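You operate a simulated robot arm through the tools that you are given. There is no shell and no other tool. Be economical: measure what you need, move in short steps, check, and stop when the job is done.

The job below is to be done with a simulated two-armed robot. You get a single attempt, and the scene is never put back.

## Task
Take the filter cloth from the top of the packing table and lay it out flat on the top of the model bench.

The check looks at the end state, three seconds after you hand in, the way a careful person would. Anything else that was tipped, shoved, dropped, spilled or broken makes it a failure. Flat cloth is picked up by pressing the open fingertips on it (5 to 10 N) and closing them slowly along it; thin cloth reads only 2 to 8 mm in the jaws.

## Robot
Two 7-joint arms with two-finger parallel grippers on one trunk, on a base that drives. Base frame: it is fixed to the floor where the robot stands at the start and does not move with it; the origin is under the middle of the robot, x ahead of it, y to its left, z up; the surface under the hand at the start is at about z = 850. Readings come in mm, rad, newtons and seconds.
The left shoulder is at the start at [110, 169, 1341], the right one opposite. With the tool pointing down near the work surface each hand reaches from about 680 to 760 mm from the robot's upright axis, wherever it stands, measured 20 degrees to its own side. Places, roughly: filter cloth [700, 100, 900]; top of the model bench [-1200, 400, 800]. Payload 1.57 kg a hand.
The tool frame of a hand sits at the grasp point between the pads (the TCP): z along the fingers, y along the line on which they close. The tips reach 30 mm beyond it. Largest opening 80 mm; finger width 17, thickness 12; the body of the gripper, 40 by 82 mm, starts 80 mm behind the TCP.
Orientation is that of the tool frame in the base frame, as a unit quaternion [w, x, y, z]. With the fingers straight down and closing along the base's y, the tool's x points along the base's -x, its y along +y and its z along -z.

## Interface
- The arms move only by the tool drive_tool. It takes "left_deltas", "right_deltas" or both (then of equal length, played together; a hand with none holds still); each is a list of rows, each a list of 7 numbers: the shift along the tool's x, y, z in units of 400 mm (1.0 is 400 mm), then the turn, a rotation vector about the tool's x, y, z in units of 45 degrees (1.0 is 45 degrees), then the gripper command, from -1 (shut) to 1 (fully open), values between in proportion. In form: [[dx, dy, dz, rx, ry, rz, hand], ...]. A call has 1 to 12 rows; each row is the pose to reach, as a shift and turn from the pose commanded when the call began, along the tool's axes at that moment. A call with a number of a shift or a turn outside -1 to 1 is refused whole. A row lasts 0.2 s, in which the tool goes at most 50 mm and 0.15 rad; a call with a longer step from one row to the next is refused whole, and so is a gripper value outside its range. Where a pose cannot be reached the arm comes as near as it can. A force on the tool above 40 N (or 10 N above the force at the start of the call, whichever is more), or a blocked arm, ends the call early, and 0.2 s more pass. The fingers move at their own pace (about 72 mm/s each) and stop on an object; they squeeze with about 29 N. The grip force told is the motor's: it shows also when the fingers shut on nothing. Time passes only in rows, and 0.2 s behind the last, so rows that repeat a pose let the fingers close. The reply holds the time, the measured pose of the TCP, the force on the tool along the base axes, the opening and the grip force, in the units named above and with some noise, with the torque about the TCP (base axes, N m) and any sound that the robot's microphone picked up, and new pictures: "pictures" is both (left out), scene, wrist or none (wrist: the cameras of the hands that moved).
- Cameras (640 x 400 px; columns grow to the right, rows downward): "scene" is now at [166, 5.9, 1535.9]; the picture's right is [0.08, -1.00, 0.00], its down [-0.67, -0.05, -0.74] and it looks along [0.74, 0.06, -0.67] (base axes); focal length 252 px, centre (320, 200). "left" rides on the left gripper at [72, 7, -122] in its tool frame; the picture's right is [-0.09, 1.00, 0.00], its down [-0.84, -0.08, -0.54] and it looks along [-0.54, -0.05, 0.84] (tool axes); focal length 238 px, centre (320, 200). "right" rides on the right gripper at [72, -7, -122] in its tool frame; the picture's right is [0.09, 1.00, 0.00], its down [-0.84, 0.08, -0.54] and it looks along [-0.54, 0.05, 0.84] (tool axes); focal length 238 px, centre (320, 200). There is no depth. A picture from a camera that has moved, and an enlarged one, comes with that camera's place and axes in the base frame and with its lens.
- lift_body(by): slides the trunk up (or, below 0, down) by that many mm; the arms and the scene camera ride with it, the base frame stays. It gives what a move gives, with no picture.
- roll_base(legs): drives the robot by 1 to 6 legs, each [ahead, left, turn to the left] in mm, mm and rad, along the robot's own axes; the way and the turn of a leg run together, so that a leg with both is an arc; at most 1500 mm and 3.142 rad a leg. The arms and the cameras ride along, it lands a little off, and it stops where it bumps. It gives what a move gives, and a new picture of the scene camera.
- aim_head(pan, tilt): turns the head with the scene camera to pan (to the left, within 1.501 rad either way) and tilt (down, from -0.506 to 1.204), counted from straight ahead of the robot. It gives what a move gives, and a new picture of the scene camera.
- zoom(camera, box): a new picture of the part [left, top, right, bottom] of that camera's present view, enlarged. It takes no simulated time.
- hand_in(): hands the job in; it is judged then, once.

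Work in short steps. Places have to be worked out from the pictures, the camera data and where the tool is seen: move nearer, look again, correct. Check each grasp and each placing, and mend what went wrong. You have 120 turns and 260 pictures in all, those below and enlarged ones among them. Open the grippers and draw the arms clear of the work before you hand the job in, unless the task says otherwise; then end with one line.

The tools are called after "Call:" as a command line: name --argument value ..., lists and objects as JSON in quotes. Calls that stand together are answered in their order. drive_tool: Moves the arms, as the interface text tells. Its arguments: {"type":"object","properties":{"left_deltas":{"type":"array"},"right_deltas":{"type":"array"},"pictures":{"type":"string","enum":["both","scene","wrist","none"]}},"required":[]} The other tools are called the same way: lift_body (by) slides the trunk up or down; roll_base (legs) drives the base; aim_head (pan, tilt) turns the head that bears the scene camera; zoom (camera, box) takes an enlarged picture of a part of a camera's view; hand_in () hands the job in.

At the start:

```text
time: 0.0
left_tool_pos: [618.5, 361.3, 1068.7]
left_tcp_rot: [0.0, 0.0, 1.0, 0.0]
left_ft_force: [0.2, 0.6, 0.5]
left_moment: [-0.01, -0.01, 0.0]
left_width: 80.0
left_finger_force: 0.0
right_tool_pos: [643.2, -258.1, 1083.7]
right_tcp_rot: [0.0, 0.0, 1.0, 0.0]
right_ft_force: [0.1, -0.4, -0.2]
right_moment: [0.0, 0.0, -0.01]
right_width: 79.9
right_finger_force: 0.1
trunk travel left (down, up): [-655.0, 235.0]
robot x, y, heading: [0.1, -3.4, 0.002]
head pan, tilt: [0.077, 0.731]
```

scene: 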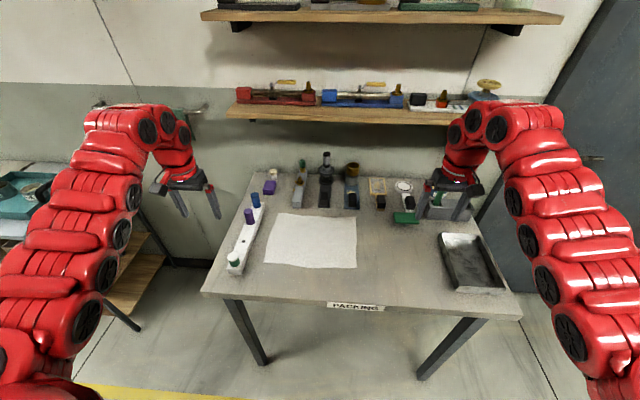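
right: 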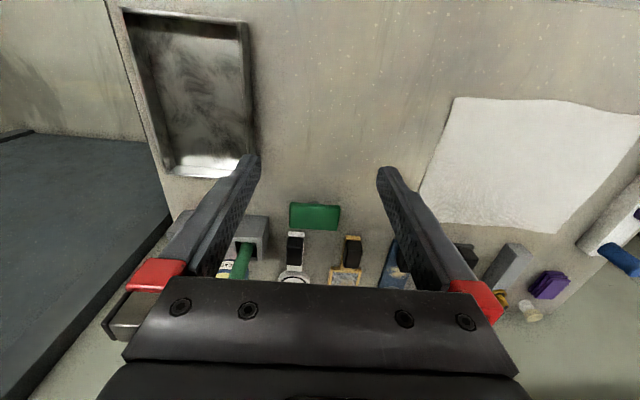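
left: 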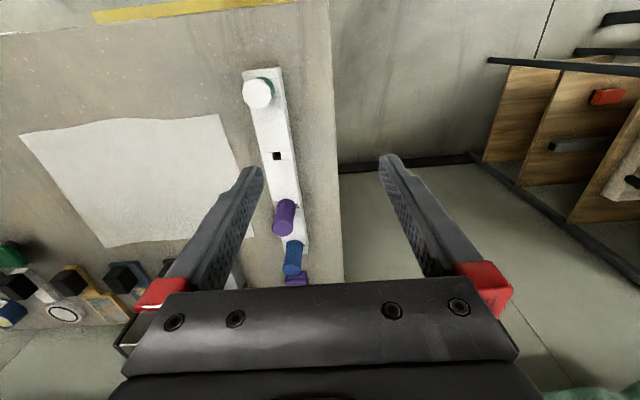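

The cloth's near edge looks to be at about x=615, spanning y from -73 to 225. I'll shift the base so both hands can reach the two near corners about equally.

Call:
roll_base --legs '[[-80, 78, 0]]'

Call:
zoom --camera "left" --box '[0, 0, 640, 400]'

```text
time: 1.2
left_tool_pos: [539.4, 438.2, 1067.8]
left_tcp_rot: [0.001, 0.0, 1.0, 0.0]
left_ft_force: [-0.6, -0.5, 0.1]
left_moment: [0.01, 0.05, 0.02]
left_width: 80.0
left_finger_force: 0.2
right_tool_pos: [563.7, -182.3, 1082.8]
right_tcp_rot: [0.001, 0.0, 1.0, 0.0]
right_ft_force: [0.1, 0.5, 0.0]
right_moment: [-0.04, 0.0, 0.01]
right_width: 79.9
right_finger_force: 0.2
trunk travel left (down, up): [-655.0, 235.0]
robot x, y, heading: [-78.1, 77.3, -0.003]
head pan, tilt: [0.077, 0.731]
camera scene: at [87.0, 82.4, 1535.8], right [0.08, -1.0, 0.0], down [-0.67, -0.05, -0.74], along [0.74, 0.06, -0.67], focal length 252 px, centre (320, 200)
```

scene: 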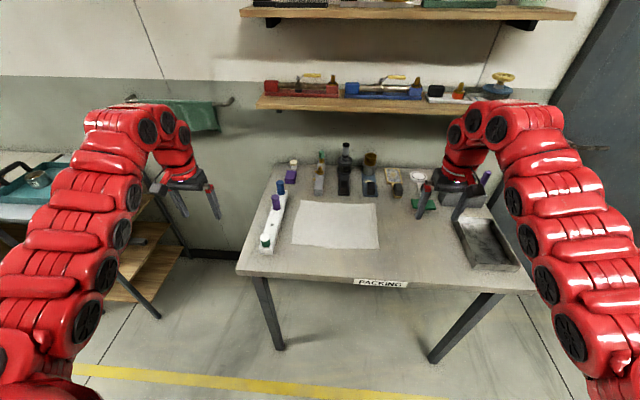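

```text
1.00 times, centred on (320, 200) of left (not enlarged: the box is as wide or as high as the picture)
camera zoom: at [467.3, 445.1, 1190.2], right [0.09, 1.0, 0.0], down [0.84, -0.08, 0.54], along [0.54, -0.05, -0.84], focal length 238 px, centre (320, 200)
```

zoom: 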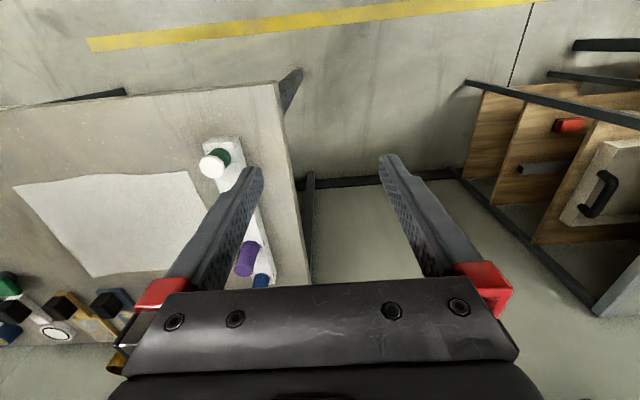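

I'll bring both hands over the near corners at about z=1000 for a closer look, with the jaws partly open.

Call:
drive_tool --left_deltas '[[-0.04, -0.09, 0.025, 0, 0, 0, 0.5], [-0.08, -0.18, 0.05, 0, 0, 0, 0.5], [-0.12, -0.27, 0.075, 0, 0, 0, 0.5], [-0.16, -0.36, 0.1, 0, 0, 0, 0.5], [-0.2, -0.45, 0.12, 0, 0, 0, 0.5], [-0.24, -0.54, 0.15, 0, 0, 0, 0.5], [-0.278, -0.633, 0.17, 0, 0, 0, 0.5], [-0.278, -0.633, 0.17, 0, 0, 0, 0.5]]' --right_deltas '[[-0.03, 0.05, 0.03, 0, 0, 0, 0.5], [-0.06, 0.1, 0.06, 0, 0, 0, 0.5], [-0.09, 0.15, 0.09, 0, 0, 0, 0.5], [-0.12, 0.2, 0.12, 0, 0, 0, 0.5], [-0.15, 0.26, 0.15, 0, 0, 0, 0.5], [-0.18, 0.32, 0.18, 0, 0, 0, 0.5], [-0.215, 0.368, 0.2075, 0, 0, 0, 0.5], [-0.215, 0.368, 0.2075, 0, 0, 0, 0.5]]'

```text
time: 3.0
left_tool_pos: [646.0, 186.6, 1001.0]
left_tcp_rot: [0.0, -0.002, 1.0, 0.001]
left_ft_force: [-0.2, 0.0, 0.4]
left_moment: [0.02, 0.01, -0.01]
left_width: 60.0
left_finger_force: 0.0
left hand out of reach, approached as far as the arm can: row 7
right_tool_pos: [646.2, -38.0, 1001.1]
right_tcp_rot: [-0.001, 0.0, 1.0, 0.001]
right_ft_force: [-0.5, -0.2, 0.4]
right_moment: [0.02, -0.01, 0.01]
right_width: 60.1
right_finger_force: 0.1
right hand out of reach, approached as far as the arm can: row 7, 8
trunk travel left (down, up): [-655.0, 235.0]
robot x, y, heading: [-82.5, 74.1, -0.003]
head pan, tilt: [0.077, 0.731]
camera scene: at [86.0, 81.9, 1536.0], right [0.08, -1.0, 0.0], down [-0.67, -0.05, -0.74], along [0.74, 0.06, -0.67], focal length 252 px, centre (320, 200)
camera right: at [574.0, -43.2, 1124.1], right [-0.09, 1.0, 0.0], down [0.84, 0.08, 0.54], along [0.54, 0.05, -0.84], focal length 238 px, centre (320, 200)
camera left: at [574.1, 192.7, 1122.8], right [0.09, 1.0, 0.0], down [0.84, -0.08, 0.54], along [0.54, -0.05, -0.84], focal length 238 px, centre (320, 200)
```

scene: 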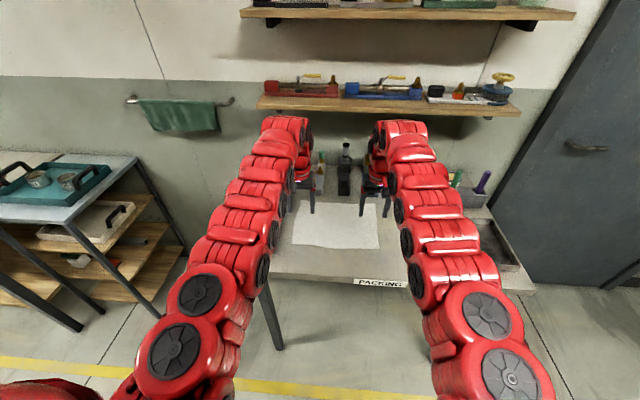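
right: 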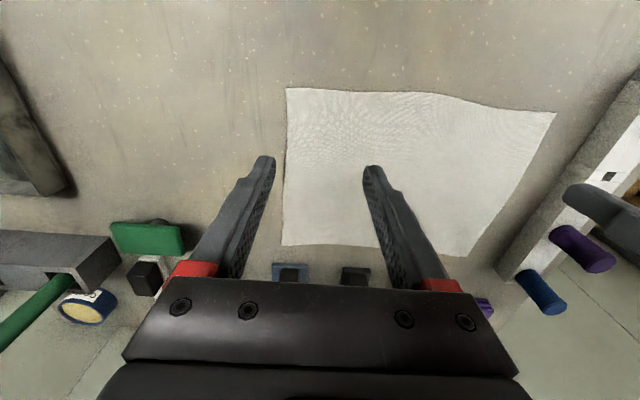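
left: 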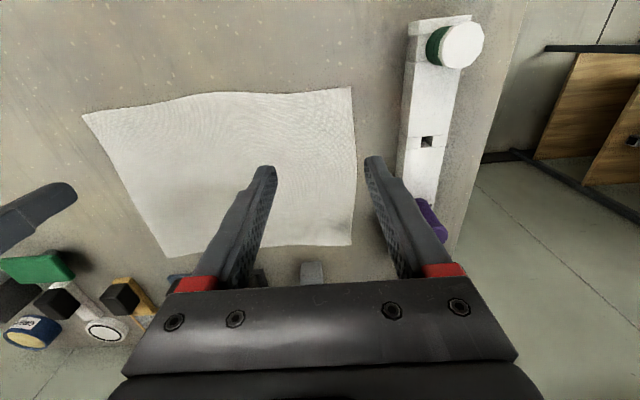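

The near corners are at about [614,-76] and [612,221]. I'll lower both hands to just above the cloth, slightly inside those corners, with the jaws at 36 mm.

Call:
drive_tool --left_deltas '[[0.055, 0.005, 0.06, 0, 0, 0, -0.1], [0.055, 0.005, 0.12, 0, 0, 0, -0.1], [0.055, 0.005, 0.18, 0, 0, 0, -0.1], [0.055, 0.005, 0.23, 0, 0, 0, -0.1], [0.055, 0.005, 0.2625, 0, 0, 0, -0.1], [0.055, 0.005, 0.2625, 0, 0, 0, -0.1]]' --right_deltas '[[0.055, -0.0175, 0.06, 0, 0, 0, -0.1], [0.055, -0.0175, 0.12, 0, 0, 0, -0.1], [0.055, -0.0175, 0.18, 0, 0, 0, -0.1], [0.055, -0.0175, 0.23, 0, 0, 0, -0.1], [0.055, -0.0175, 0.2625, 0, 0, 0, -0.1], [0.055, -0.0175, 0.2625, 0, 0, 0, -0.1]]' --pictures "wrist"

```text
time: 4.4
left_tool_pos: [627.4, 186.3, 895.9]
left_tcp_rot: [0.001, 0.001, 1.0, 0.001]
left_ft_force: [-0.1, -0.8, -0.4]
left_moment: [0.0, 0.0, -0.02]
left_width: 36.2
left_finger_force: 0.1
right_tool_pos: [622.6, -43.2, 895.6]
right_tcp_rot: [0.0, -0.001, 1.0, 0.0]
right_ft_force: [-0.8, 0.2, -0.5]
right_moment: [0.01, -0.01, 0.01]
right_width: 36.5
right_finger_force: 0.1
trunk travel left (down, up): [-655.0, 235.0]
robot x, y, heading: [-81.8, 79.2, 0.005]
head pan, tilt: [0.077, 0.731]
camera right: at [550.7, -50.2, 1018.4], right [-0.09, 1.0, 0.0], down [0.84, 0.08, 0.54], along [0.54, 0.05, -0.84], focal length 238 px, centre (320, 200)
camera left: at [555.9, 193.1, 1017.1], right [0.09, 1.0, 0.0], down [0.84, -0.08, 0.54], along [0.54, -0.05, -0.84], focal length 238 px, centre (320, 200)
```

right: 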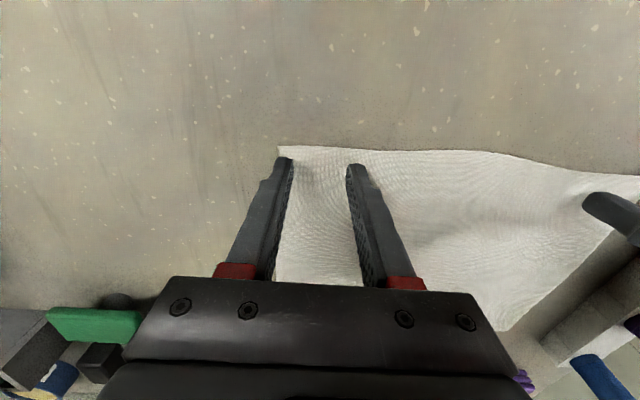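
left: 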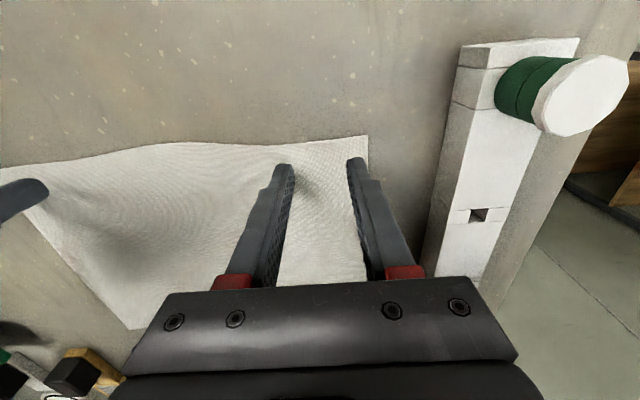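

Tips are about 15 mm above the cloth. I'll nudge the right hand inward and lower 12 mm to look for first contact.

Call:
drive_tool --left_deltas '[[0, 0, 0.015, 0, 0, 0, -0.1], [0, 0, 0.03, 0, 0, 0, -0.1], [0, 0, 0.03, 0, 0, 0, -0.1]]' --right_deltas '[[-0.012, 0.012, 0.015, 0, 0, 0, -0.1], [-0.012, 0.012, 0.03, 0, 0, 0, -0.1], [-0.012, 0.012, 0.03, 0, 0, 0, -0.1]]' --pictures "none"

```text
time: 5.2
left_tool_pos: [627.5, 185.9, 881.9]
left_tcp_rot: [0.001, 0.0, 1.0, 0.0]
left_ft_force: [0.5, -0.3, -0.3]
left_moment: [-0.01, 0.0, 0.0]
left_width: 36.1
left_finger_force: 0.1
right_tool_pos: [629.4, -38.4, 884.0]
right_tcp_rot: [0.001, -0.001, 1.0, 0.0]
right_ft_force: [-0.9, 0.3, 0.5]
right_moment: [0.03, 0.02, 0.0]
right_width: 36.2
right_finger_force: 0.0
trunk travel left (down, up): [-655.0, 235.0]
robot x, y, heading: [-75.3, 75.3, -0.006]
head pan, tilt: [0.077, 0.731]
```

No contact yet, so I'll go down 2 mm more.

Call:
drive_tool --left_deltas '[[0, 0, 0.005, 0, 0, 0, -0.1], [0, 0, 0.005, 0, 0, 0, -0.1]]' --right_deltas '[[0, 0, 0.0075, 0, 0, 0, -0.1], [0, 0, 0.0075, 0, 0, 0, -0.1]]' --pictures "none"

```text
time: 5.8
left_tool_pos: [628.1, 186.4, 881.7]
left_tcp_rot: [0.0, 0.001, 1.0, 0.0]
left_ft_force: [0.6, 0.2, -0.2]
left_moment: [-0.02, -0.02, 0.03]
left_width: 35.9
left_finger_force: 0.1
right_tool_pos: [629.0, -38.7, 881.2]
right_tcp_rot: [0.0, -0.001, 1.0, 0.0]
right_ft_force: [1.4, 0.5, 7.2]
right_moment: [-0.04, 0.0, 0.05]
right_width: 36.0
right_finger_force: 0.1
trunk travel left (down, up): [-655.0, 235.0]
robot x, y, heading: [-78.0, 78.0, -0.001]
head pan, tilt: [0.077, 0.731]
```

The right hand is in contact at 7 N. I'll lower the left by 1.5 mm more.

Call:
drive_tool --left_deltas '[[0, 0, 0.00375, 0, 0, 0, -0.1], [0, 0, 0.00375, 0, 0, 0, -0.1]]' --pictures "none"

```text
time: 6.4
left_tool_pos: [626.0, 187.9, 881.5]
left_tcp_rot: [0.001, 0.0, 1.0, -0.001]
left_ft_force: [0.1, -2.0, 8.1]
left_moment: [-0.02, 0.02, -0.03]
left_width: 36.0
left_finger_force: 0.1
right_tool_pos: [626.9, -38.8, 881.5]
right_tcp_rot: [0.001, 0.0, 1.0, 0.001]
right_ft_force: [1.7, 0.2, 6.2]
right_moment: [-0.03, -0.01, -0.05]
right_width: 36.1
right_finger_force: 0.1
trunk travel left (down, up): [-655.0, 235.0]
robot x, y, heading: [-77.7, 75.0, 0.003]
head pan, tilt: [0.077, 0.731]
```

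Both hands press at 6–8 N. Next I'll close the jaws slowly.

Call:
drive_tool --left_deltas '[[0, 0, 0, 0, 0, 0, -0.2], [0, 0, 0, 0, 0, 0, -0.3], [0, 0, 0, 0, 0, 0, -0.4], [0, 0, 0, 0, 0, 0, -0.5], [0, 0, 0, 0, 0, 0, -0.6], [0, 0, 0, 0, 0, 0, -0.7], [0, 0, 0, 0, 0, 0, -0.8], [0, 0, 0, 0, 0, 0, -0.9], [0, 0, 0, 0, 0, 0, -1], [0, 0, 0, 0, 0, 0, -1], [0, 0, 0, 0, 0, 0, -1]]' --right_deltas '[[0, 0, 0, 0, 0, 0, -0.2], [0, 0, 0, 0, 0, 0, -0.3], [0, 0, 0, 0, 0, 0, -0.4], [0, 0, 0, 0, 0, 0, -0.5], [0, 0, 0, 0, 0, 0, -0.6], [0, 0, 0, 0, 0, 0, -0.7], [0, 0, 0, 0, 0, 0, -0.8], [0, 0, 0, 0, 0, 0, -0.9], [0, 0, 0, 0, 0, 0, -1], [0, 0, 0, 0, 0, 0, -1], [0, 0, 0, 0, 0, 0, -1]]'

```text
time: 8.8
left_tool_pos: [627.5, 186.4, 881.7]
left_tcp_rot: [0.0, 0.0, 1.0, -0.001]
left_ft_force: [1.0, -12.7, 14.3]
left_moment: [-0.32, 0.08, 0.04]
left_width: 7.1
left_finger_force: 26.5
right_tool_pos: [627.3, -36.7, 881.9]
right_tcp_rot: [0.0, -0.001, 1.0, 0.001]
right_ft_force: [-0.1, 13.9, 3.8]
right_moment: [0.39, 0.03, 0.02]
right_width: 2.4
right_finger_force: 24.2
trunk travel left (down, up): [-655.0, 235.0]
robot x, y, heading: [-80.3, 77.2, -0.001]
head pan, tilt: [0.077, 0.731]
camera scene: at [84.2, 82.4, 1536.2], right [0.08, -1.0, 0.0], down [-0.67, -0.05, -0.74], along [0.74, 0.06, -0.67], focal length 252 px, centre (320, 200)
camera right: at [555.3, -45.0, 1004.6], right [-0.09, 1.0, 0.0], down [0.84, 0.08, 0.54], along [0.54, 0.05, -0.84], focal length 238 px, centre (320, 200)
camera left: at [554.9, 192.9, 1002.7], right [0.09, 1.0, 0.0], down [0.84, -0.08, 0.54], along [0.54, -0.05, -0.84], focal length 238 px, centre (320, 200)
```

scene: 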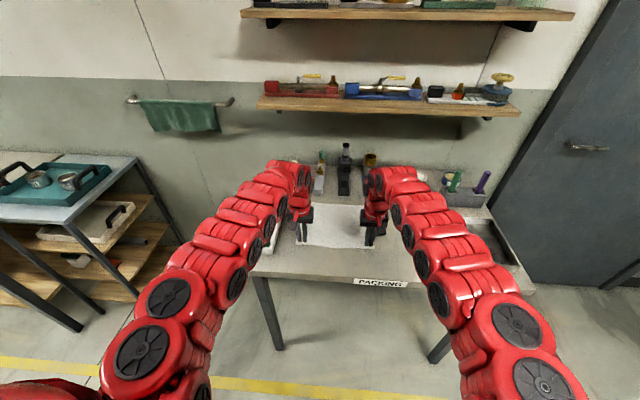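
right: 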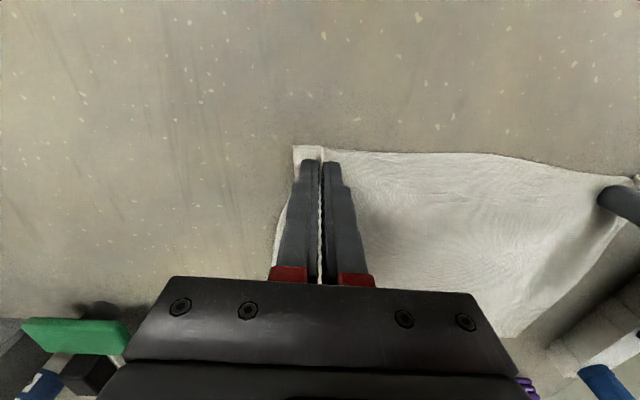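
left: 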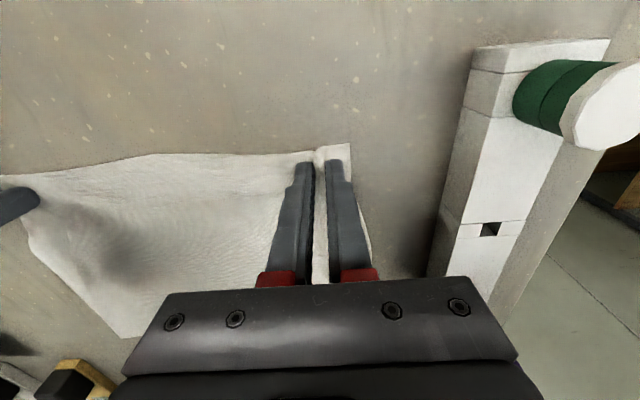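

Both hands hold cloth (7.1 and 2.4 mm), but it is stretched between them with about 13 N sideways. I'll ease the hands together while lifting gently.

Call:
drive_tool --left_deltas '[[0, -0.01, -0.01, 0, 0, 0, -1], [0, -0.02, -0.03, 0, 0, 0, -1], [0, -0.025, -0.06, 0, 0, 0, -1], [0, -0.025, -0.1, 0, 0, 0, -1], [0, -0.025, -0.15, 0, 0, 0, -1], [0, -0.025, -0.15, 0, 0, 0, -1]]' --right_deltas '[[0, 0.01, -0.01, 0, 0, 0, -1], [0, 0.02, -0.03, 0, 0, 0, -1], [0, 0.025, -0.06, 0, 0, 0, -1], [0, 0.025, -0.1, 0, 0, 0, -1], [0, 0.025, -0.15, 0, 0, 0, -1], [0, 0.025, -0.15, 0, 0, 0, -1]]'

```text
time: 10.2
left_tool_pos: [627.3, 177.0, 941.3]
left_tcp_rot: [0.0, 0.0, 1.0, 0.0]
left_ft_force: [0.6, -0.6, 0.2]
left_moment: [0.02, 0.0, 0.0]
left_width: 6.5
left_finger_force: 26.2
right_tool_pos: [629.7, -27.8, 939.9]
right_tcp_rot: [-0.001, 0.001, 1.0, 0.0]
right_ft_force: [1.0, -0.4, -0.5]
right_moment: [0.01, 0.03, -0.05]
right_width: 2.4
right_finger_force: 23.2
trunk travel left (down, up): [-655.0, 235.0]
robot x, y, heading: [-77.2, 81.1, 0.002]
head pan, tilt: [0.077, 0.731]
camera scene: at [87.6, 82.5, 1535.7], right [0.08, -1.0, 0.0], down [-0.67, -0.05, -0.74], along [0.74, 0.06, -0.67], focal length 252 px, centre (320, 200)
camera right: at [557.6, -34.6, 1062.9], right [-0.09, 1.0, 0.0], down [0.84, 0.08, 0.54], along [0.54, 0.05, -0.84], focal length 238 px, centre (320, 200)
camera left: at [556.8, 184.1, 1063.0], right [0.09, 1.0, 0.0], down [0.84, -0.08, 0.54], along [0.54, -0.05, -0.84], focal length 238 px, centre (320, 200)
```

scene: 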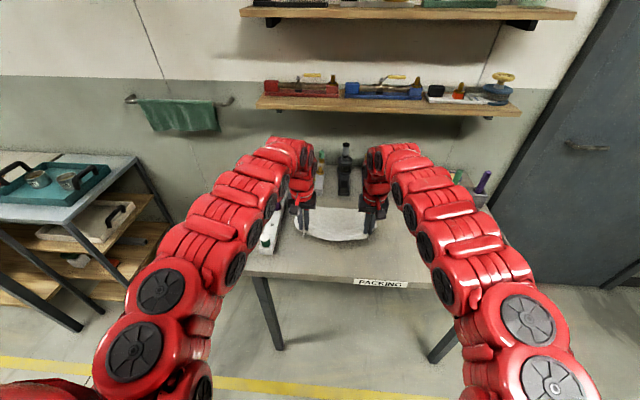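
right: 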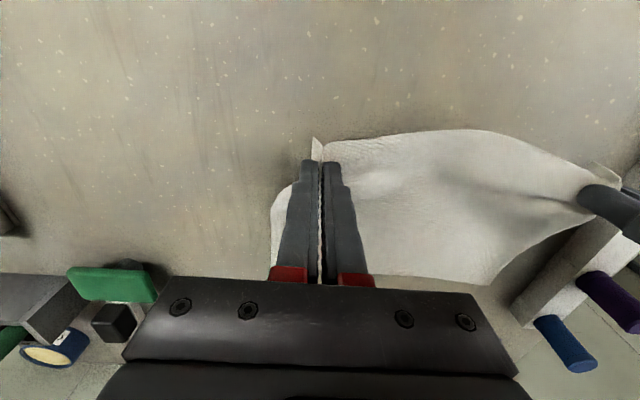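
left: 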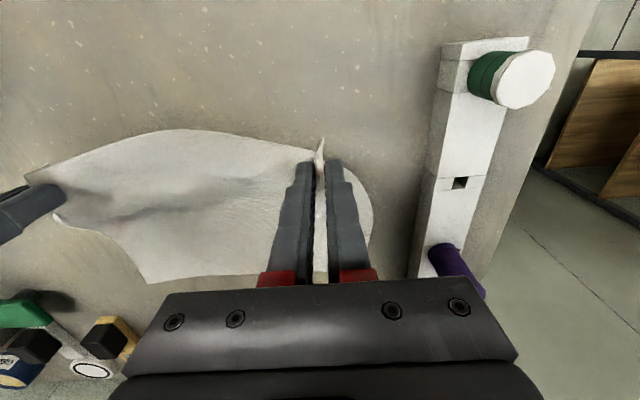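

The grip holds on both sides. I'll raise the trunk so the cloth hangs clear of the table.

Call:
lift_body --by 200

```text
time: 12.4
left_tool_pos: [628.1, 177.6, 1141.6]
left_tcp_rot: [0.0, 0.0, 1.0, 0.0]
left_ft_force: [0.3, -0.3, -0.4]
left_moment: [0.0, 0.03, -0.02]
left_width: 6.6
left_finger_force: 26.3
right_tool_pos: [628.8, -27.4, 1139.5]
right_tcp_rot: [0.0, 0.0, 1.0, 0.0]
right_ft_force: [0.9, -0.4, 0.8]
right_moment: [-0.02, 0.03, -0.01]
right_width: 2.2
right_finger_force: 23.8
trunk travel left (down, up): [-855.0, 35.0]
robot x, y, heading: [-76.5, 79.6, 0.001]
head pan, tilt: [0.077, 0.731]
```

I'll back away 250 mm and then look to both sides with the head before turning.

Call:
roll_base --legs '[[-250, 0, 0]]'

Call:
aim_head --pan 1.5 --tilt 0.5

Call:
aim_head --pan -1.5 --tilt 0.5

```text
time: 14.2
left_tool_pos: [381.1, 177.0, 1141.2]
left_tcp_rot: [-0.001, 0.0, 1.0, 0.0]
left_ft_force: [-0.3, 0.0, -0.3]
left_moment: [0.0, 0.01, 0.0]
left_width: 6.6
left_finger_force: 26.4
right_tool_pos: [382.2, -28.1, 1139.3]
right_tcp_rot: [-0.001, 0.0, 1.0, 0.0]
right_ft_force: [0.1, 0.3, -1.0]
right_moment: [-0.05, 0.02, 0.03]
right_width: 2.1
right_finger_force: 23.6
trunk travel left (down, up): [-855.0, 35.0]
robot x, y, heading: [-331.6, 75.3, -0.001]
head pan, tilt: [0.077, 0.731]
camera scene: at [-158.7, 82.3, 1735.7], right [0.08, -1.0, 0.0], down [-0.67, -0.05, -0.74], along [0.74, 0.06, -0.67], focal length 252 px, centre (320, 200)
```

scene: 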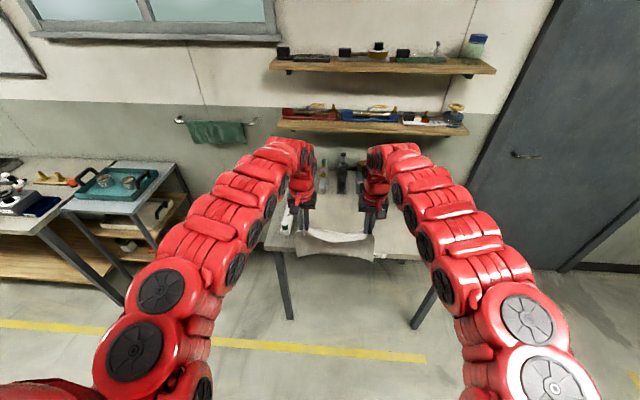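

```text
time: 15.7
left_tool_pos: [381.6, 176.4, 1141.3]
left_tcp_rot: [0.001, 0.0, 1.0, 0.0]
left_ft_force: [0.0, -0.4, -1.3]
left_moment: [0.02, 0.01, 0.0]
left_width: 6.5
left_finger_force: 26.7
right_tool_pos: [381.8, -29.3, 1140.4]
right_tcp_rot: [-0.001, 0.0, 1.0, 0.0]
right_ft_force: [0.0, 0.2, -0.4]
right_moment: [-0.04, 0.02, -0.02]
right_width: 2.3
right_finger_force: 24.0
trunk travel left (down, up): [-855.0, 35.0]
robot x, y, heading: [-326.6, 78.2, -0.002]
head pan, tilt: [1.499, 0.499]
camera scene: at [-237.0, 166.7, 1756.3], right [1.0, -0.07, 0.0], down [-0.04, -0.48, -0.88], along [0.06, 0.88, -0.48], focal length 252 px, centre (320, 200)
```

scene: 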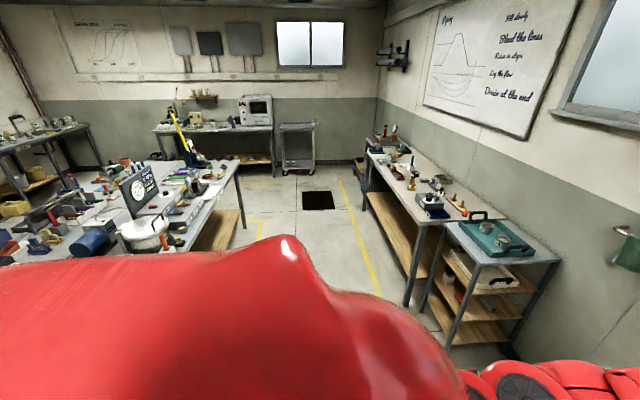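

```text
time: 18.3
left_tool_pos: [380.5, 176.2, 1142.1]
left_tcp_rot: [0.001, 0.001, 1.0, 0.0]
left_ft_force: [-0.2, 0.8, -0.4]
left_moment: [-0.01, 0.0, -0.01]
left_width: 6.5
left_finger_force: 26.0
right_tool_pos: [382.1, -28.6, 1141.4]
right_tcp_rot: [0.0, 0.0, 1.0, 0.0]
right_ft_force: [0.4, -0.3, -0.1]
right_moment: [0.01, 0.02, -0.04]
right_width: 2.4
right_finger_force: 24.1
trunk travel left (down, up): [-855.0, 35.0]
robot x, y, heading: [-327.0, 72.5, 0.002]
head pan, tilt: [-1.499, 0.499]
camera scene: at [-237.4, -14.8, 1756.3], right [-1.0, -0.07, 0.0], down [-0.03, 0.48, -0.88], along [0.06, -0.88, -0.48], focal length 252 px, centre (320, 200)
```

scene: 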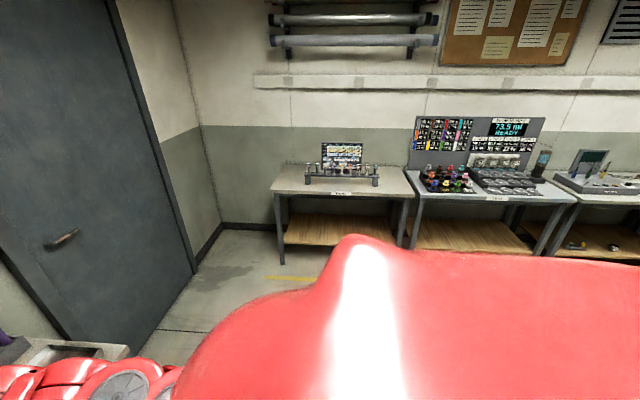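

The room to the right is clear. I'll turn right by a quarter and pan the head toward the model bench.

Call:
roll_base --legs '[[0, 0, -1.57]]'

Call:
aim_head --pan -1.4 --tilt 0.6

```text
time: 22.5
left_tool_pos: [-209.3, -629.2, 1142.4]
left_tcp_rot: [-0.001, 0.698, 0.716, 0.0]
left_ft_force: [0.7, 0.3, 0.4]
left_moment: [0.02, 0.01, 0.04]
left_width: 2.3
left_finger_force: 23.7
right_tool_pos: [-414.7, -634.5, 1140.9]
right_tcp_rot: [0.0, 0.698, 0.716, 0.0]
right_ft_force: [0.6, 0.5, 0.5]
right_moment: [-0.03, 0.02, 0.0]
right_width: 2.4
right_finger_force: 24.2
trunk travel left (down, up): [-855.0, 35.0]
robot x, y, heading: [-327.4, 76.2, -1.541]
head pan, tilt: [-1.499, 0.499]
camera scene: at [-412.8, -13.2, 1756.3], right [-0.1, 1.0, 0.0], down [0.48, 0.05, -0.88], along [-0.87, -0.08, -0.48], focal length 252 px, centre (320, 200)
```

scene: 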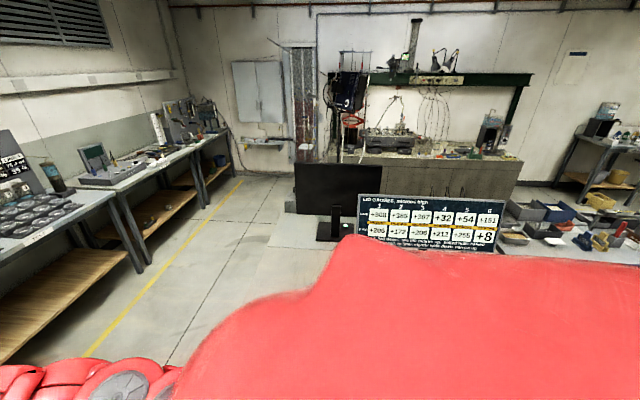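

```text
time: 23.2
left_tool_pos: [-209.9, -627.2, 1141.0]
left_tcp_rot: [0.0, 0.698, 0.716, 0.0]
left_ft_force: [0.0, 0.4, -0.6]
left_moment: [-0.01, 0.05, 0.04]
left_width: 2.2
left_finger_force: 24.2
right_tool_pos: [-414.3, -633.7, 1139.3]
right_tcp_rot: [0.0, 0.698, 0.716, 0.0]
right_ft_force: [0.2, 0.5, 0.3]
right_moment: [-0.01, -0.02, 0.01]
right_width: 2.2
right_finger_force: 23.6
trunk travel left (down, up): [-855.0, 35.0]
robot x, y, heading: [-324.4, 73.8, -1.544]
head pan, tilt: [-1.4, 0.6]
camera scene: at [-409.3, -21.6, 1747.3], right [-0.19, 0.98, 0.0], down [0.55, 0.11, -0.83], along [-0.81, -0.16, -0.56], focal length 252 px, centre (320, 200)
```

scene: 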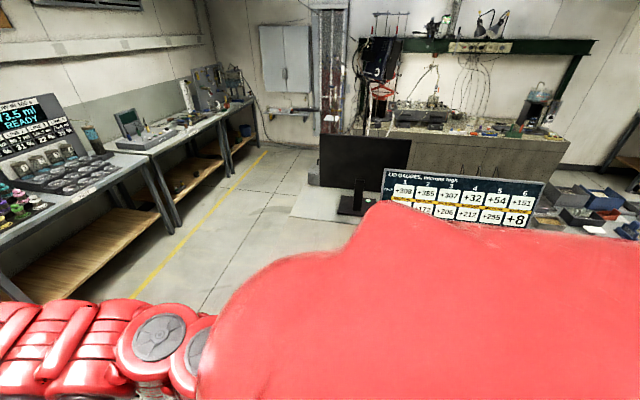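

I'll move away from the bench (robot-left, which is +x), then finish the turn to face it.

Call:
roll_base --legs '[[0, 230, 0], [0, 0, -1.57]]'

Call:
aim_head --pan 0 --tilt 0.55

```text
time: 28.7
left_tool_pos: [-805.1, -25.7, 1141.5]
left_tcp_rot: [0.0, 1.0, 0.005, 0.0]
left_ft_force: [-0.2, 0.4, 0.8]
left_moment: [0.0, 0.02, 0.02]
left_width: 2.6
left_finger_force: 24.1
right_tool_pos: [-807.6, 180.0, 1140.0]
right_tcp_rot: [0.001, 1.0, 0.005, 0.0]
right_ft_force: [-0.3, 0.1, -0.6]
right_moment: [0.01, -0.01, 0.05]
right_width: 2.1
right_finger_force: 23.5
trunk travel left (down, up): [-855.0, 35.0]
robot x, y, heading: [-97.0, 79.4, -3.138]
head pan, tilt: [-1.4, 0.6]
camera scene: at [-192.1, 166.8, 1747.2], right [0.98, 0.18, 0.0], down [0.1, -0.56, -0.83], along [-0.15, 0.81, -0.56], focal length 252 px, centre (320, 200)
```

scene: 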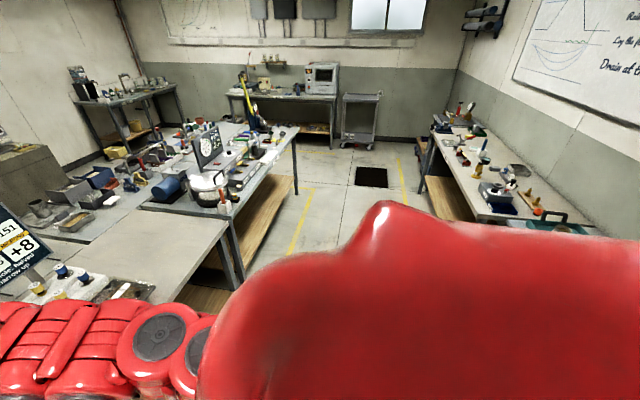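

```text
time: 30.3
left_tool_pos: [-804.9, -24.9, 1141.4]
left_tcp_rot: [0.0, 1.0, 0.004, 0.0]
left_ft_force: [-0.4, -0.2, -0.9]
left_moment: [0.01, -0.01, 0.06]
left_width: 2.3
left_finger_force: 23.8
right_tool_pos: [-807.8, 180.7, 1141.5]
right_tcp_rot: [0.0, 1.0, 0.005, -0.001]
right_ft_force: [0.8, 0.0, -0.7]
right_moment: [-0.02, 0.0, 0.03]
right_width: 1.9
right_finger_force: 24.3
trunk travel left (down, up): [-855.0, 35.0]
robot x, y, heading: [-97.7, 82.7, -3.133]
head pan, tilt: [0.0, 0.55]
camera scene: at [-266.1, 79.2, 1751.7], right [-0.01, 1.0, 0.0], down [0.52, 0.0, -0.85], along [-0.85, -0.01, -0.52], focal length 252 px, centre (320, 200)
```

scene: 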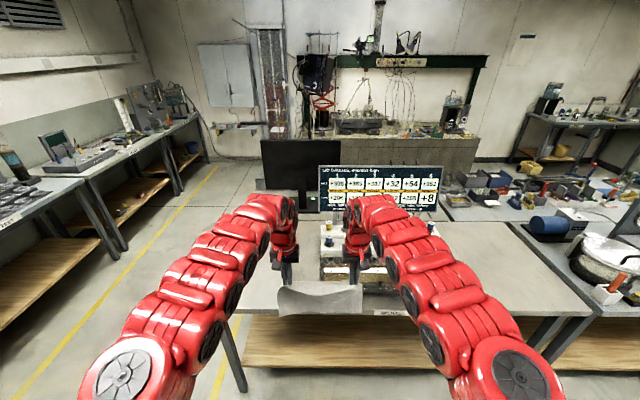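

The bench is ahead, with its near edge at about x=-915. I'll zoom in to see what free space it has.

Call:
zoom --camera "scene" --box '[220, 180, 620, 340]'

Call:
zoom --camera "right" --box '[0, 0, 640, 400]'

Call:
zoom --camera "left" --box '[0, 0, 640, 400]'

```text
1.60 times, centred on (420, 260) of scene
camera zoom: at [-266.1, 79.2, 1751.7], right [-0.01, 1.0, 0.0], down [0.52, 0.0, -0.85], along [-0.85, -0.01, -0.52], focal length 404 px, centre (160, 104)
```

zoom: 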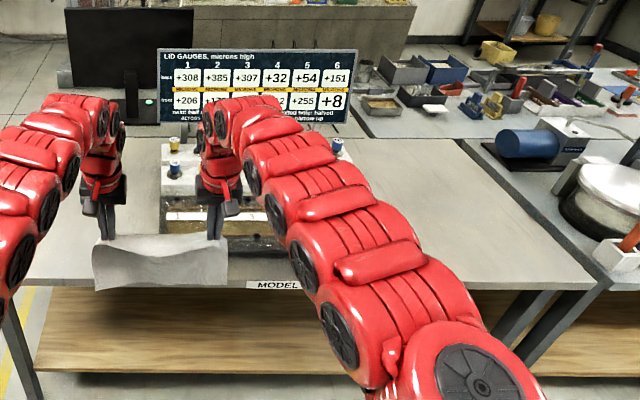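

```text
1.00 times, centred on (320, 200) of right (not enlarged: the box is as wide or as high as the picture)
camera zoom: at [-735.4, 187.2, 1263.3], right [0.1, -0.99, 0.0], down [-0.84, -0.08, 0.54], along [-0.54, -0.05, -0.84], focal length 238 px, centre (320, 200)
```

zoom: 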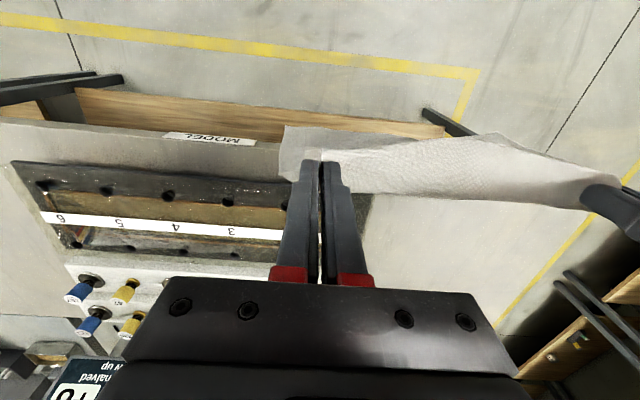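

```text
1.00 times, centred on (320, 200) of left (not enlarged: the box is as wide or as high as the picture)
camera zoom: at [-732.3, -30.9, 1263.3], right [-0.08, -1.0, 0.0], down [-0.84, 0.07, 0.54], along [-0.54, 0.05, -0.84], focal length 238 px, centre (320, 200)
```

zoom: 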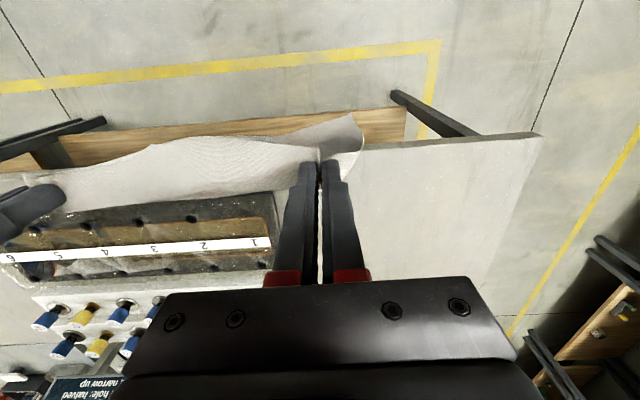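

The test model fills the middle of the bench, but the right-hand part (y of roughly 750 to 1200) looks free. I'll slide right along the aisle to face it.

Call:
roll_base --legs '[[0, -880, 0]]'

Call:
zoom --camera "right" --box '[0, 0, 640, 400]'

Call:
zoom --camera "left" --box '[0, 0, 640, 400]'

```text
time: 35.0
left_tool_pos: [-812.9, 870.5, 1141.9]
left_tcp_rot: [0.0, 1.0, 0.007, 0.0]
left_ft_force: [-1.0, 0.5, -1.3]
left_moment: [0.06, -0.03, 0.03]
left_width: 2.3
left_finger_force: 23.7
right_tool_pos: [-817.0, 1076.0, 1140.4]
right_tcp_rot: [-0.001, 1.0, 0.007, 0.0]
right_ft_force: [0.3, 0.6, -0.9]
right_moment: [0.0, -0.01, 0.03]
right_width: 2.1
right_finger_force: 23.8
trunk travel left (down, up): [-855.0, 35.0]
robot x, y, heading: [-105.0, 981.4, -3.125]
head pan, tilt: [0.0, 0.55]
camera scene: at [-275.9, 977.5, 1751.7], right [-0.01, 1.0, 0.0], down [0.52, 0.01, -0.85], along [-0.85, -0.01, -0.52], focal length 252 px, centre (320, 200)
```

scene: 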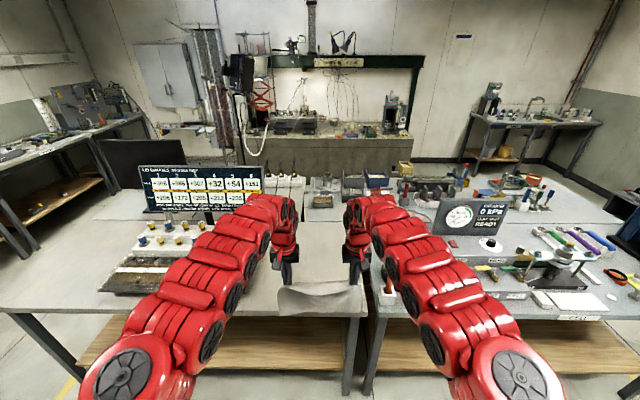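

```text
1.00 times, centred on (320, 200) of right (not enlarged: the box is as wide or as high as the picture)
camera zoom: at [-745.6, 1083.6, 1263.3], right [0.11, -0.99, 0.0], down [-0.84, -0.09, 0.54], along [-0.54, -0.06, -0.84], focal length 238 px, centre (320, 200)
```

zoom: 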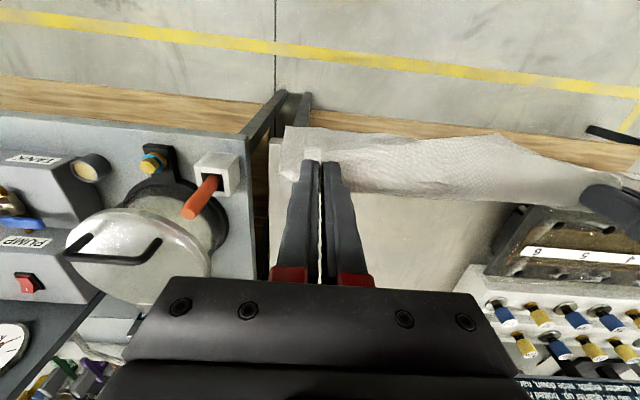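

```text
1.00 times, centred on (320, 200) of left (not enlarged: the box is as wide or as high as the picture)
camera zoom: at [-741.6, 865.5, 1263.2], right [-0.08, -1.0, 0.0], down [-0.84, 0.07, 0.54], along [-0.54, 0.04, -0.84], focal length 238 px, centre (320, 200)
```

zoom: 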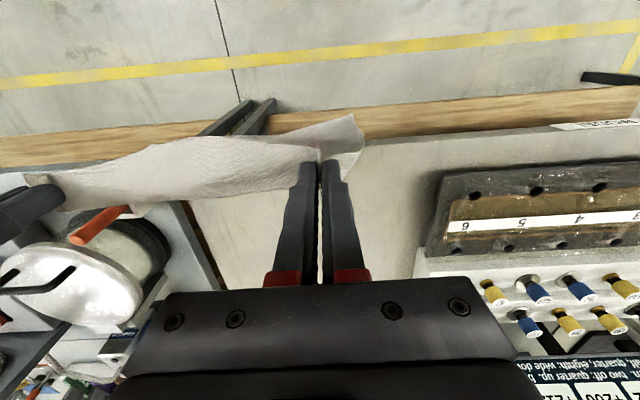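

The free zone runs y≈660 to 1160, from the bench edge at x≈-915 back to about -1500. I'll recentre to y≈908 while spreading the hands slightly to take out the slack, and look down at the robot's front for base clearance.

Call:
roll_base --legs '[[0, 65, -0.016]]'

Call:
drive_tool --left_deltas '[[0, 0.01, 0, 0, 0, 0, -1], [0, 0.015, 0, 0, 0, 0, -1], [0, 0.015, 0, 0, 0, 0, -1]]' --right_deltas '[[0, -0.01, 0, 0, 0, 0, -1], [0, -0.015, 0, 0, 0, 0, -1], [0, -0.015, 0, 0, 0, 0, -1]]' --pictures "wrist"

Call:
aim_head --pan 0 --tilt 1.2

```text
time: 36.0
left_tool_pos: [-815.3, 822.9, 1142.0]
left_tcp_rot: [0.002, 1.0, -0.004, 0.0]
left_ft_force: [-0.3, -0.4, 1.4]
left_moment: [-0.02, 0.02, 0.04]
left_width: 2.3
left_finger_force: 23.4
right_tool_pos: [-815.8, 1028.3, 1139.8]
right_tcp_rot: [0.001, 1.0, -0.002, 0.0]
right_ft_force: [0.4, -0.3, -0.3]
right_moment: [-0.02, 0.04, 0.05]
right_width: 2.0
right_finger_force: 23.7
trunk travel left (down, up): [-855.0, 35.0]
robot x, y, heading: [-109.7, 917.9, 3.142]
head pan, tilt: [0.0, 0.55]
camera scene: at [-275.5, 922.9, 1751.7], right [0.0, 1.0, 0.0], down [0.52, -0.01, -0.85], along [-0.85, 0.0, -0.52], focal length 252 px, centre (320, 200)
```

scene: 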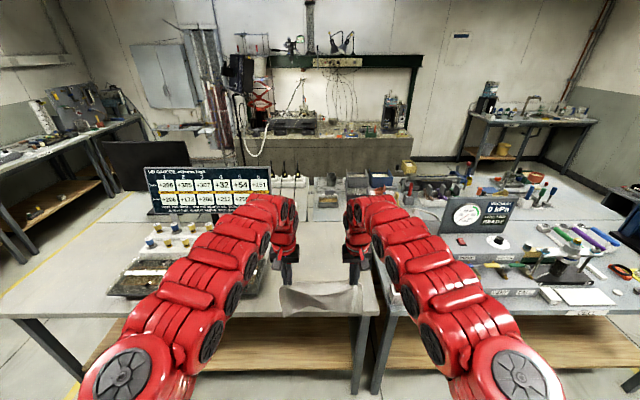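

```text
time: 36.8
left_tool_pos: [-814.4, 812.7, 1141.5]
left_tcp_rot: [0.0, 1.0, -0.002, 0.0]
left_ft_force: [-1.2, 3.5, 0.1]
left_moment: [0.12, -0.01, 0.03]
left_width: 2.4
left_finger_force: 23.8
right_tool_pos: [-814.9, 1027.9, 1141.2]
right_tcp_rot: [-0.001, 1.0, -0.002, 0.0]
right_ft_force: [0.4, -2.8, 0.4]
right_moment: [-0.06, 0.02, 0.03]
right_width: 2.1
right_finger_force: 23.6
trunk travel left (down, up): [-855.0, 35.0]
robot x, y, heading: [-105.0, 915.9, 3.138]
head pan, tilt: [0.0, 0.55]
camera right: at [-743.3, 1035.0, 1264.1], right [0.09, -1.0, 0.0], down [-0.84, -0.08, 0.54], along [-0.54, -0.05, -0.84], focal length 238 px, centre (320, 200)
camera left: at [-743.0, 805.7, 1263.0], right [-0.1, -1.0, 0.0], down [-0.84, 0.08, 0.54], along [-0.54, 0.05, -0.84], focal length 238 px, centre (320, 200)
```

right: 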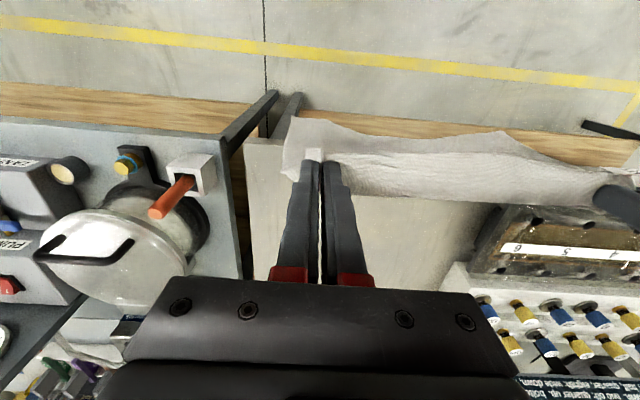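
left: 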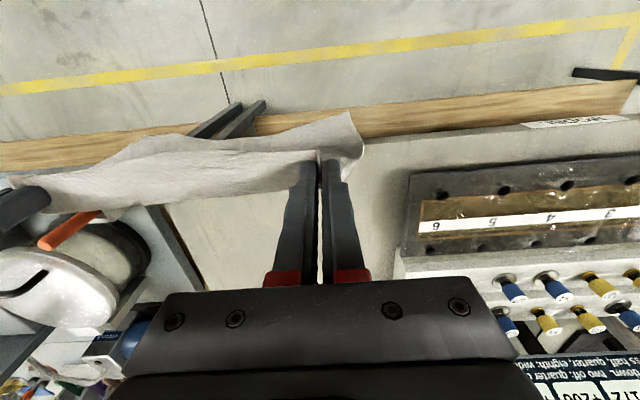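

```text
time: 37.8
left_tool_pos: [-814.6, 814.2, 1141.7]
left_tcp_rot: [0.0, 1.0, -0.002, 0.0]
left_ft_force: [0.1, 3.4, 0.3]
left_moment: [0.11, -0.01, 0.02]
left_width: 2.6
left_finger_force: 23.6
right_tool_pos: [-815.0, 1031.2, 1140.3]
right_tcp_rot: [0.0, 1.0, -0.001, 0.0]
right_ft_force: [-0.1, -3.5, -0.9]
right_moment: [-0.11, 0.0, 0.03]
right_width: 1.9
right_finger_force: 23.6
trunk travel left (down, up): [-855.0, 35.0]
robot x, y, heading: [-112.6, 917.5, 3.14]
head pan, tilt: [0.0, 1.201]
camera scene: at [-241.8, 916.7, 1702.7], right [0.0, 1.0, 0.0], down [0.93, 0.0, -0.36], along [-0.36, 0.0, -0.93], focal length 252 px, centre (320, 200)
```

scene: 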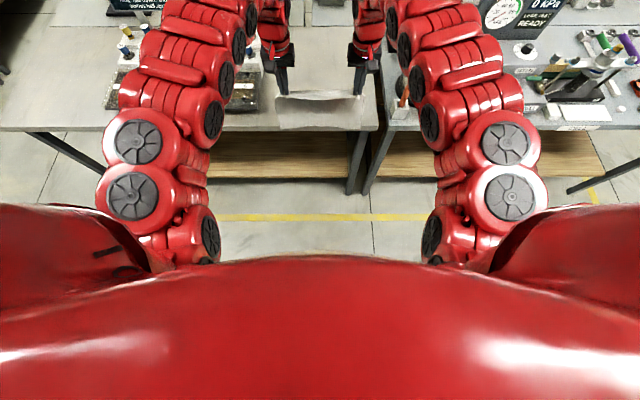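

The cloth is now taut at about 216 mm hand spacing. The base front isn't visible past 375 mm ahead of the axis, so I can safely drive in 350 mm with the hands over the bench.

Call:
roll_base --legs '[[350, 0, 0]]'

Call:
aim_head --pan 0 --tilt 0.95

```text
time: 40.1
left_tool_pos: [-1155.2, 813.9, 1141.7]
left_tcp_rot: [0.0, 1.0, -0.001, -0.001]
left_ft_force: [0.0, 4.0, -0.5]
left_moment: [0.14, 0.0, 0.02]
left_width: 2.5
left_finger_force: 24.1
right_tool_pos: [-1155.3, 1030.7, 1140.0]
right_tcp_rot: [0.0, 1.0, -0.001, 0.0]
right_ft_force: [0.0, -3.7, -0.9]
right_moment: [-0.1, 0.01, 0.07]
right_width: 2.0
right_finger_force: 23.7
trunk travel left (down, up): [-855.0, 35.0]
robot x, y, heading: [-446.0, 916.5, 3.141]
head pan, tilt: [0.0, 1.201]
camera scene: at [-581.6, 917.8, 1702.8], right [0.0, 1.0, 0.0], down [0.93, 0.0, -0.36], along [-0.36, 0.0, -0.93], focal length 252 px, centre (320, 200)
```

scene: 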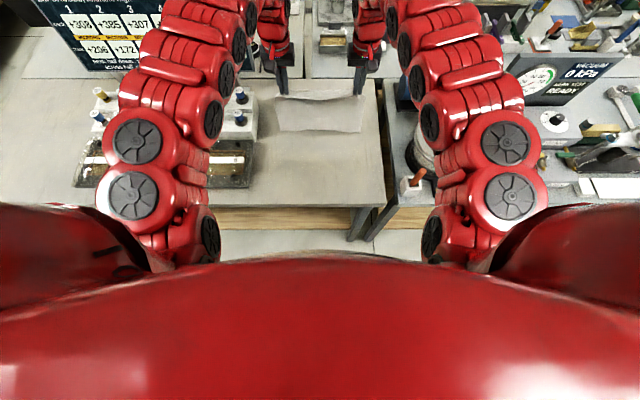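

```text
time: 40.8
left_tool_pos: [-1158.1, 814.1, 1142.4]
left_tcp_rot: [0.001, 1.0, -0.002, 0.0]
left_ft_force: [-0.4, 2.8, -0.7]
left_moment: [0.09, -0.02, -0.01]
left_width: 2.2
left_finger_force: 24.2
right_tool_pos: [-1157.1, 1030.6, 1139.1]
right_tcp_rot: [0.0, 1.0, 0.0, 0.001]
right_ft_force: [0.6, -3.0, 0.8]
right_moment: [-0.05, -0.02, 0.05]
right_width: 2.0
right_finger_force: 23.7
trunk travel left (down, up): [-855.0, 35.0]
robot x, y, heading: [-451.1, 917.2, 3.137]
head pan, tilt: [0.0, 0.949]
camera scene: at [-601.2, 917.8, 1718.6], right [0.0, 1.0, 0.0], down [0.81, 0.0, -0.58], along [-0.58, 0.0, -0.81], focal length 252 px, centre (320, 200)
```

scene: 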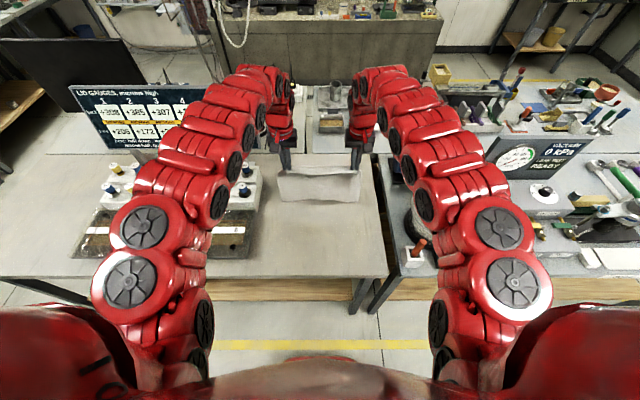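

The cloth's lower edge is at about z=918. I'll lower the trunk 90 mm so it comes just above the bench, and check.

Call:
lift_body --by -90

Call:
zoom --camera "scene" --box '[220, 100, 460, 300]'

Call:
zoom --camera "right" --box '[0, 0, 640, 400]'

```text
time: 42.1
left_tool_pos: [-1156.3, 814.8, 1052.9]
left_tcp_rot: [0.0, 1.0, -0.002, 0.0]
left_ft_force: [0.0, 3.3, -0.2]
left_moment: [0.11, -0.01, 0.04]
left_width: 2.5
left_finger_force: 24.0
right_tool_pos: [-1156.7, 1031.2, 1051.3]
right_tcp_rot: [0.0, 1.0, 0.0, 0.0]
right_ft_force: [1.4, -4.0, -0.3]
right_moment: [-0.11, -0.03, 0.0]
right_width: 2.1
right_finger_force: 23.8
trunk travel left (down, up): [-765.0, 125.0]
robot x, y, heading: [-449.8, 918.7, 3.14]
head pan, tilt: [0.0, 0.949]
```

```text
2.00 times, centred on (340, 200) of scene
camera zoom: at [-599.8, 917.8, 1628.9], right [0.0, 1.0, 0.0], down [0.81, 0.0, -0.58], along [-0.58, 0.0, -0.81], focal length 505 px, centre (280, 200)
```

zoom: 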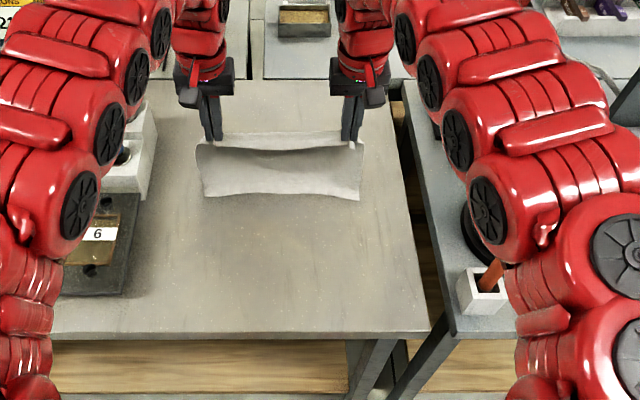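

```text
1.00 times, centred on (320, 200) of right (not enlarged: the box is as wide or as high as the picture)
camera zoom: at [-1084.8, 1037.3, 1174.1], right [0.09, -1.0, 0.0], down [-0.84, -0.08, 0.54], along [-0.54, -0.05, -0.84], focal length 238 px, centre (320, 200)
```

zoom: 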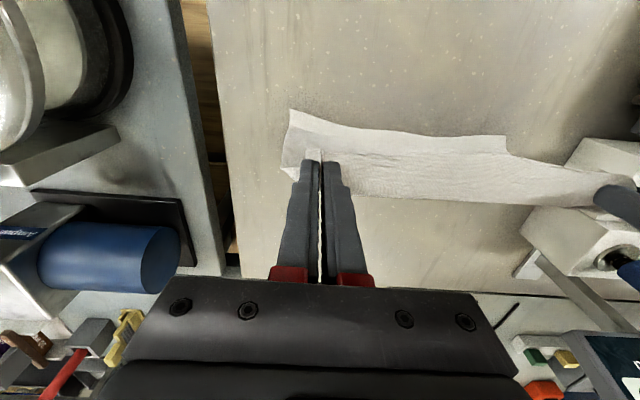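

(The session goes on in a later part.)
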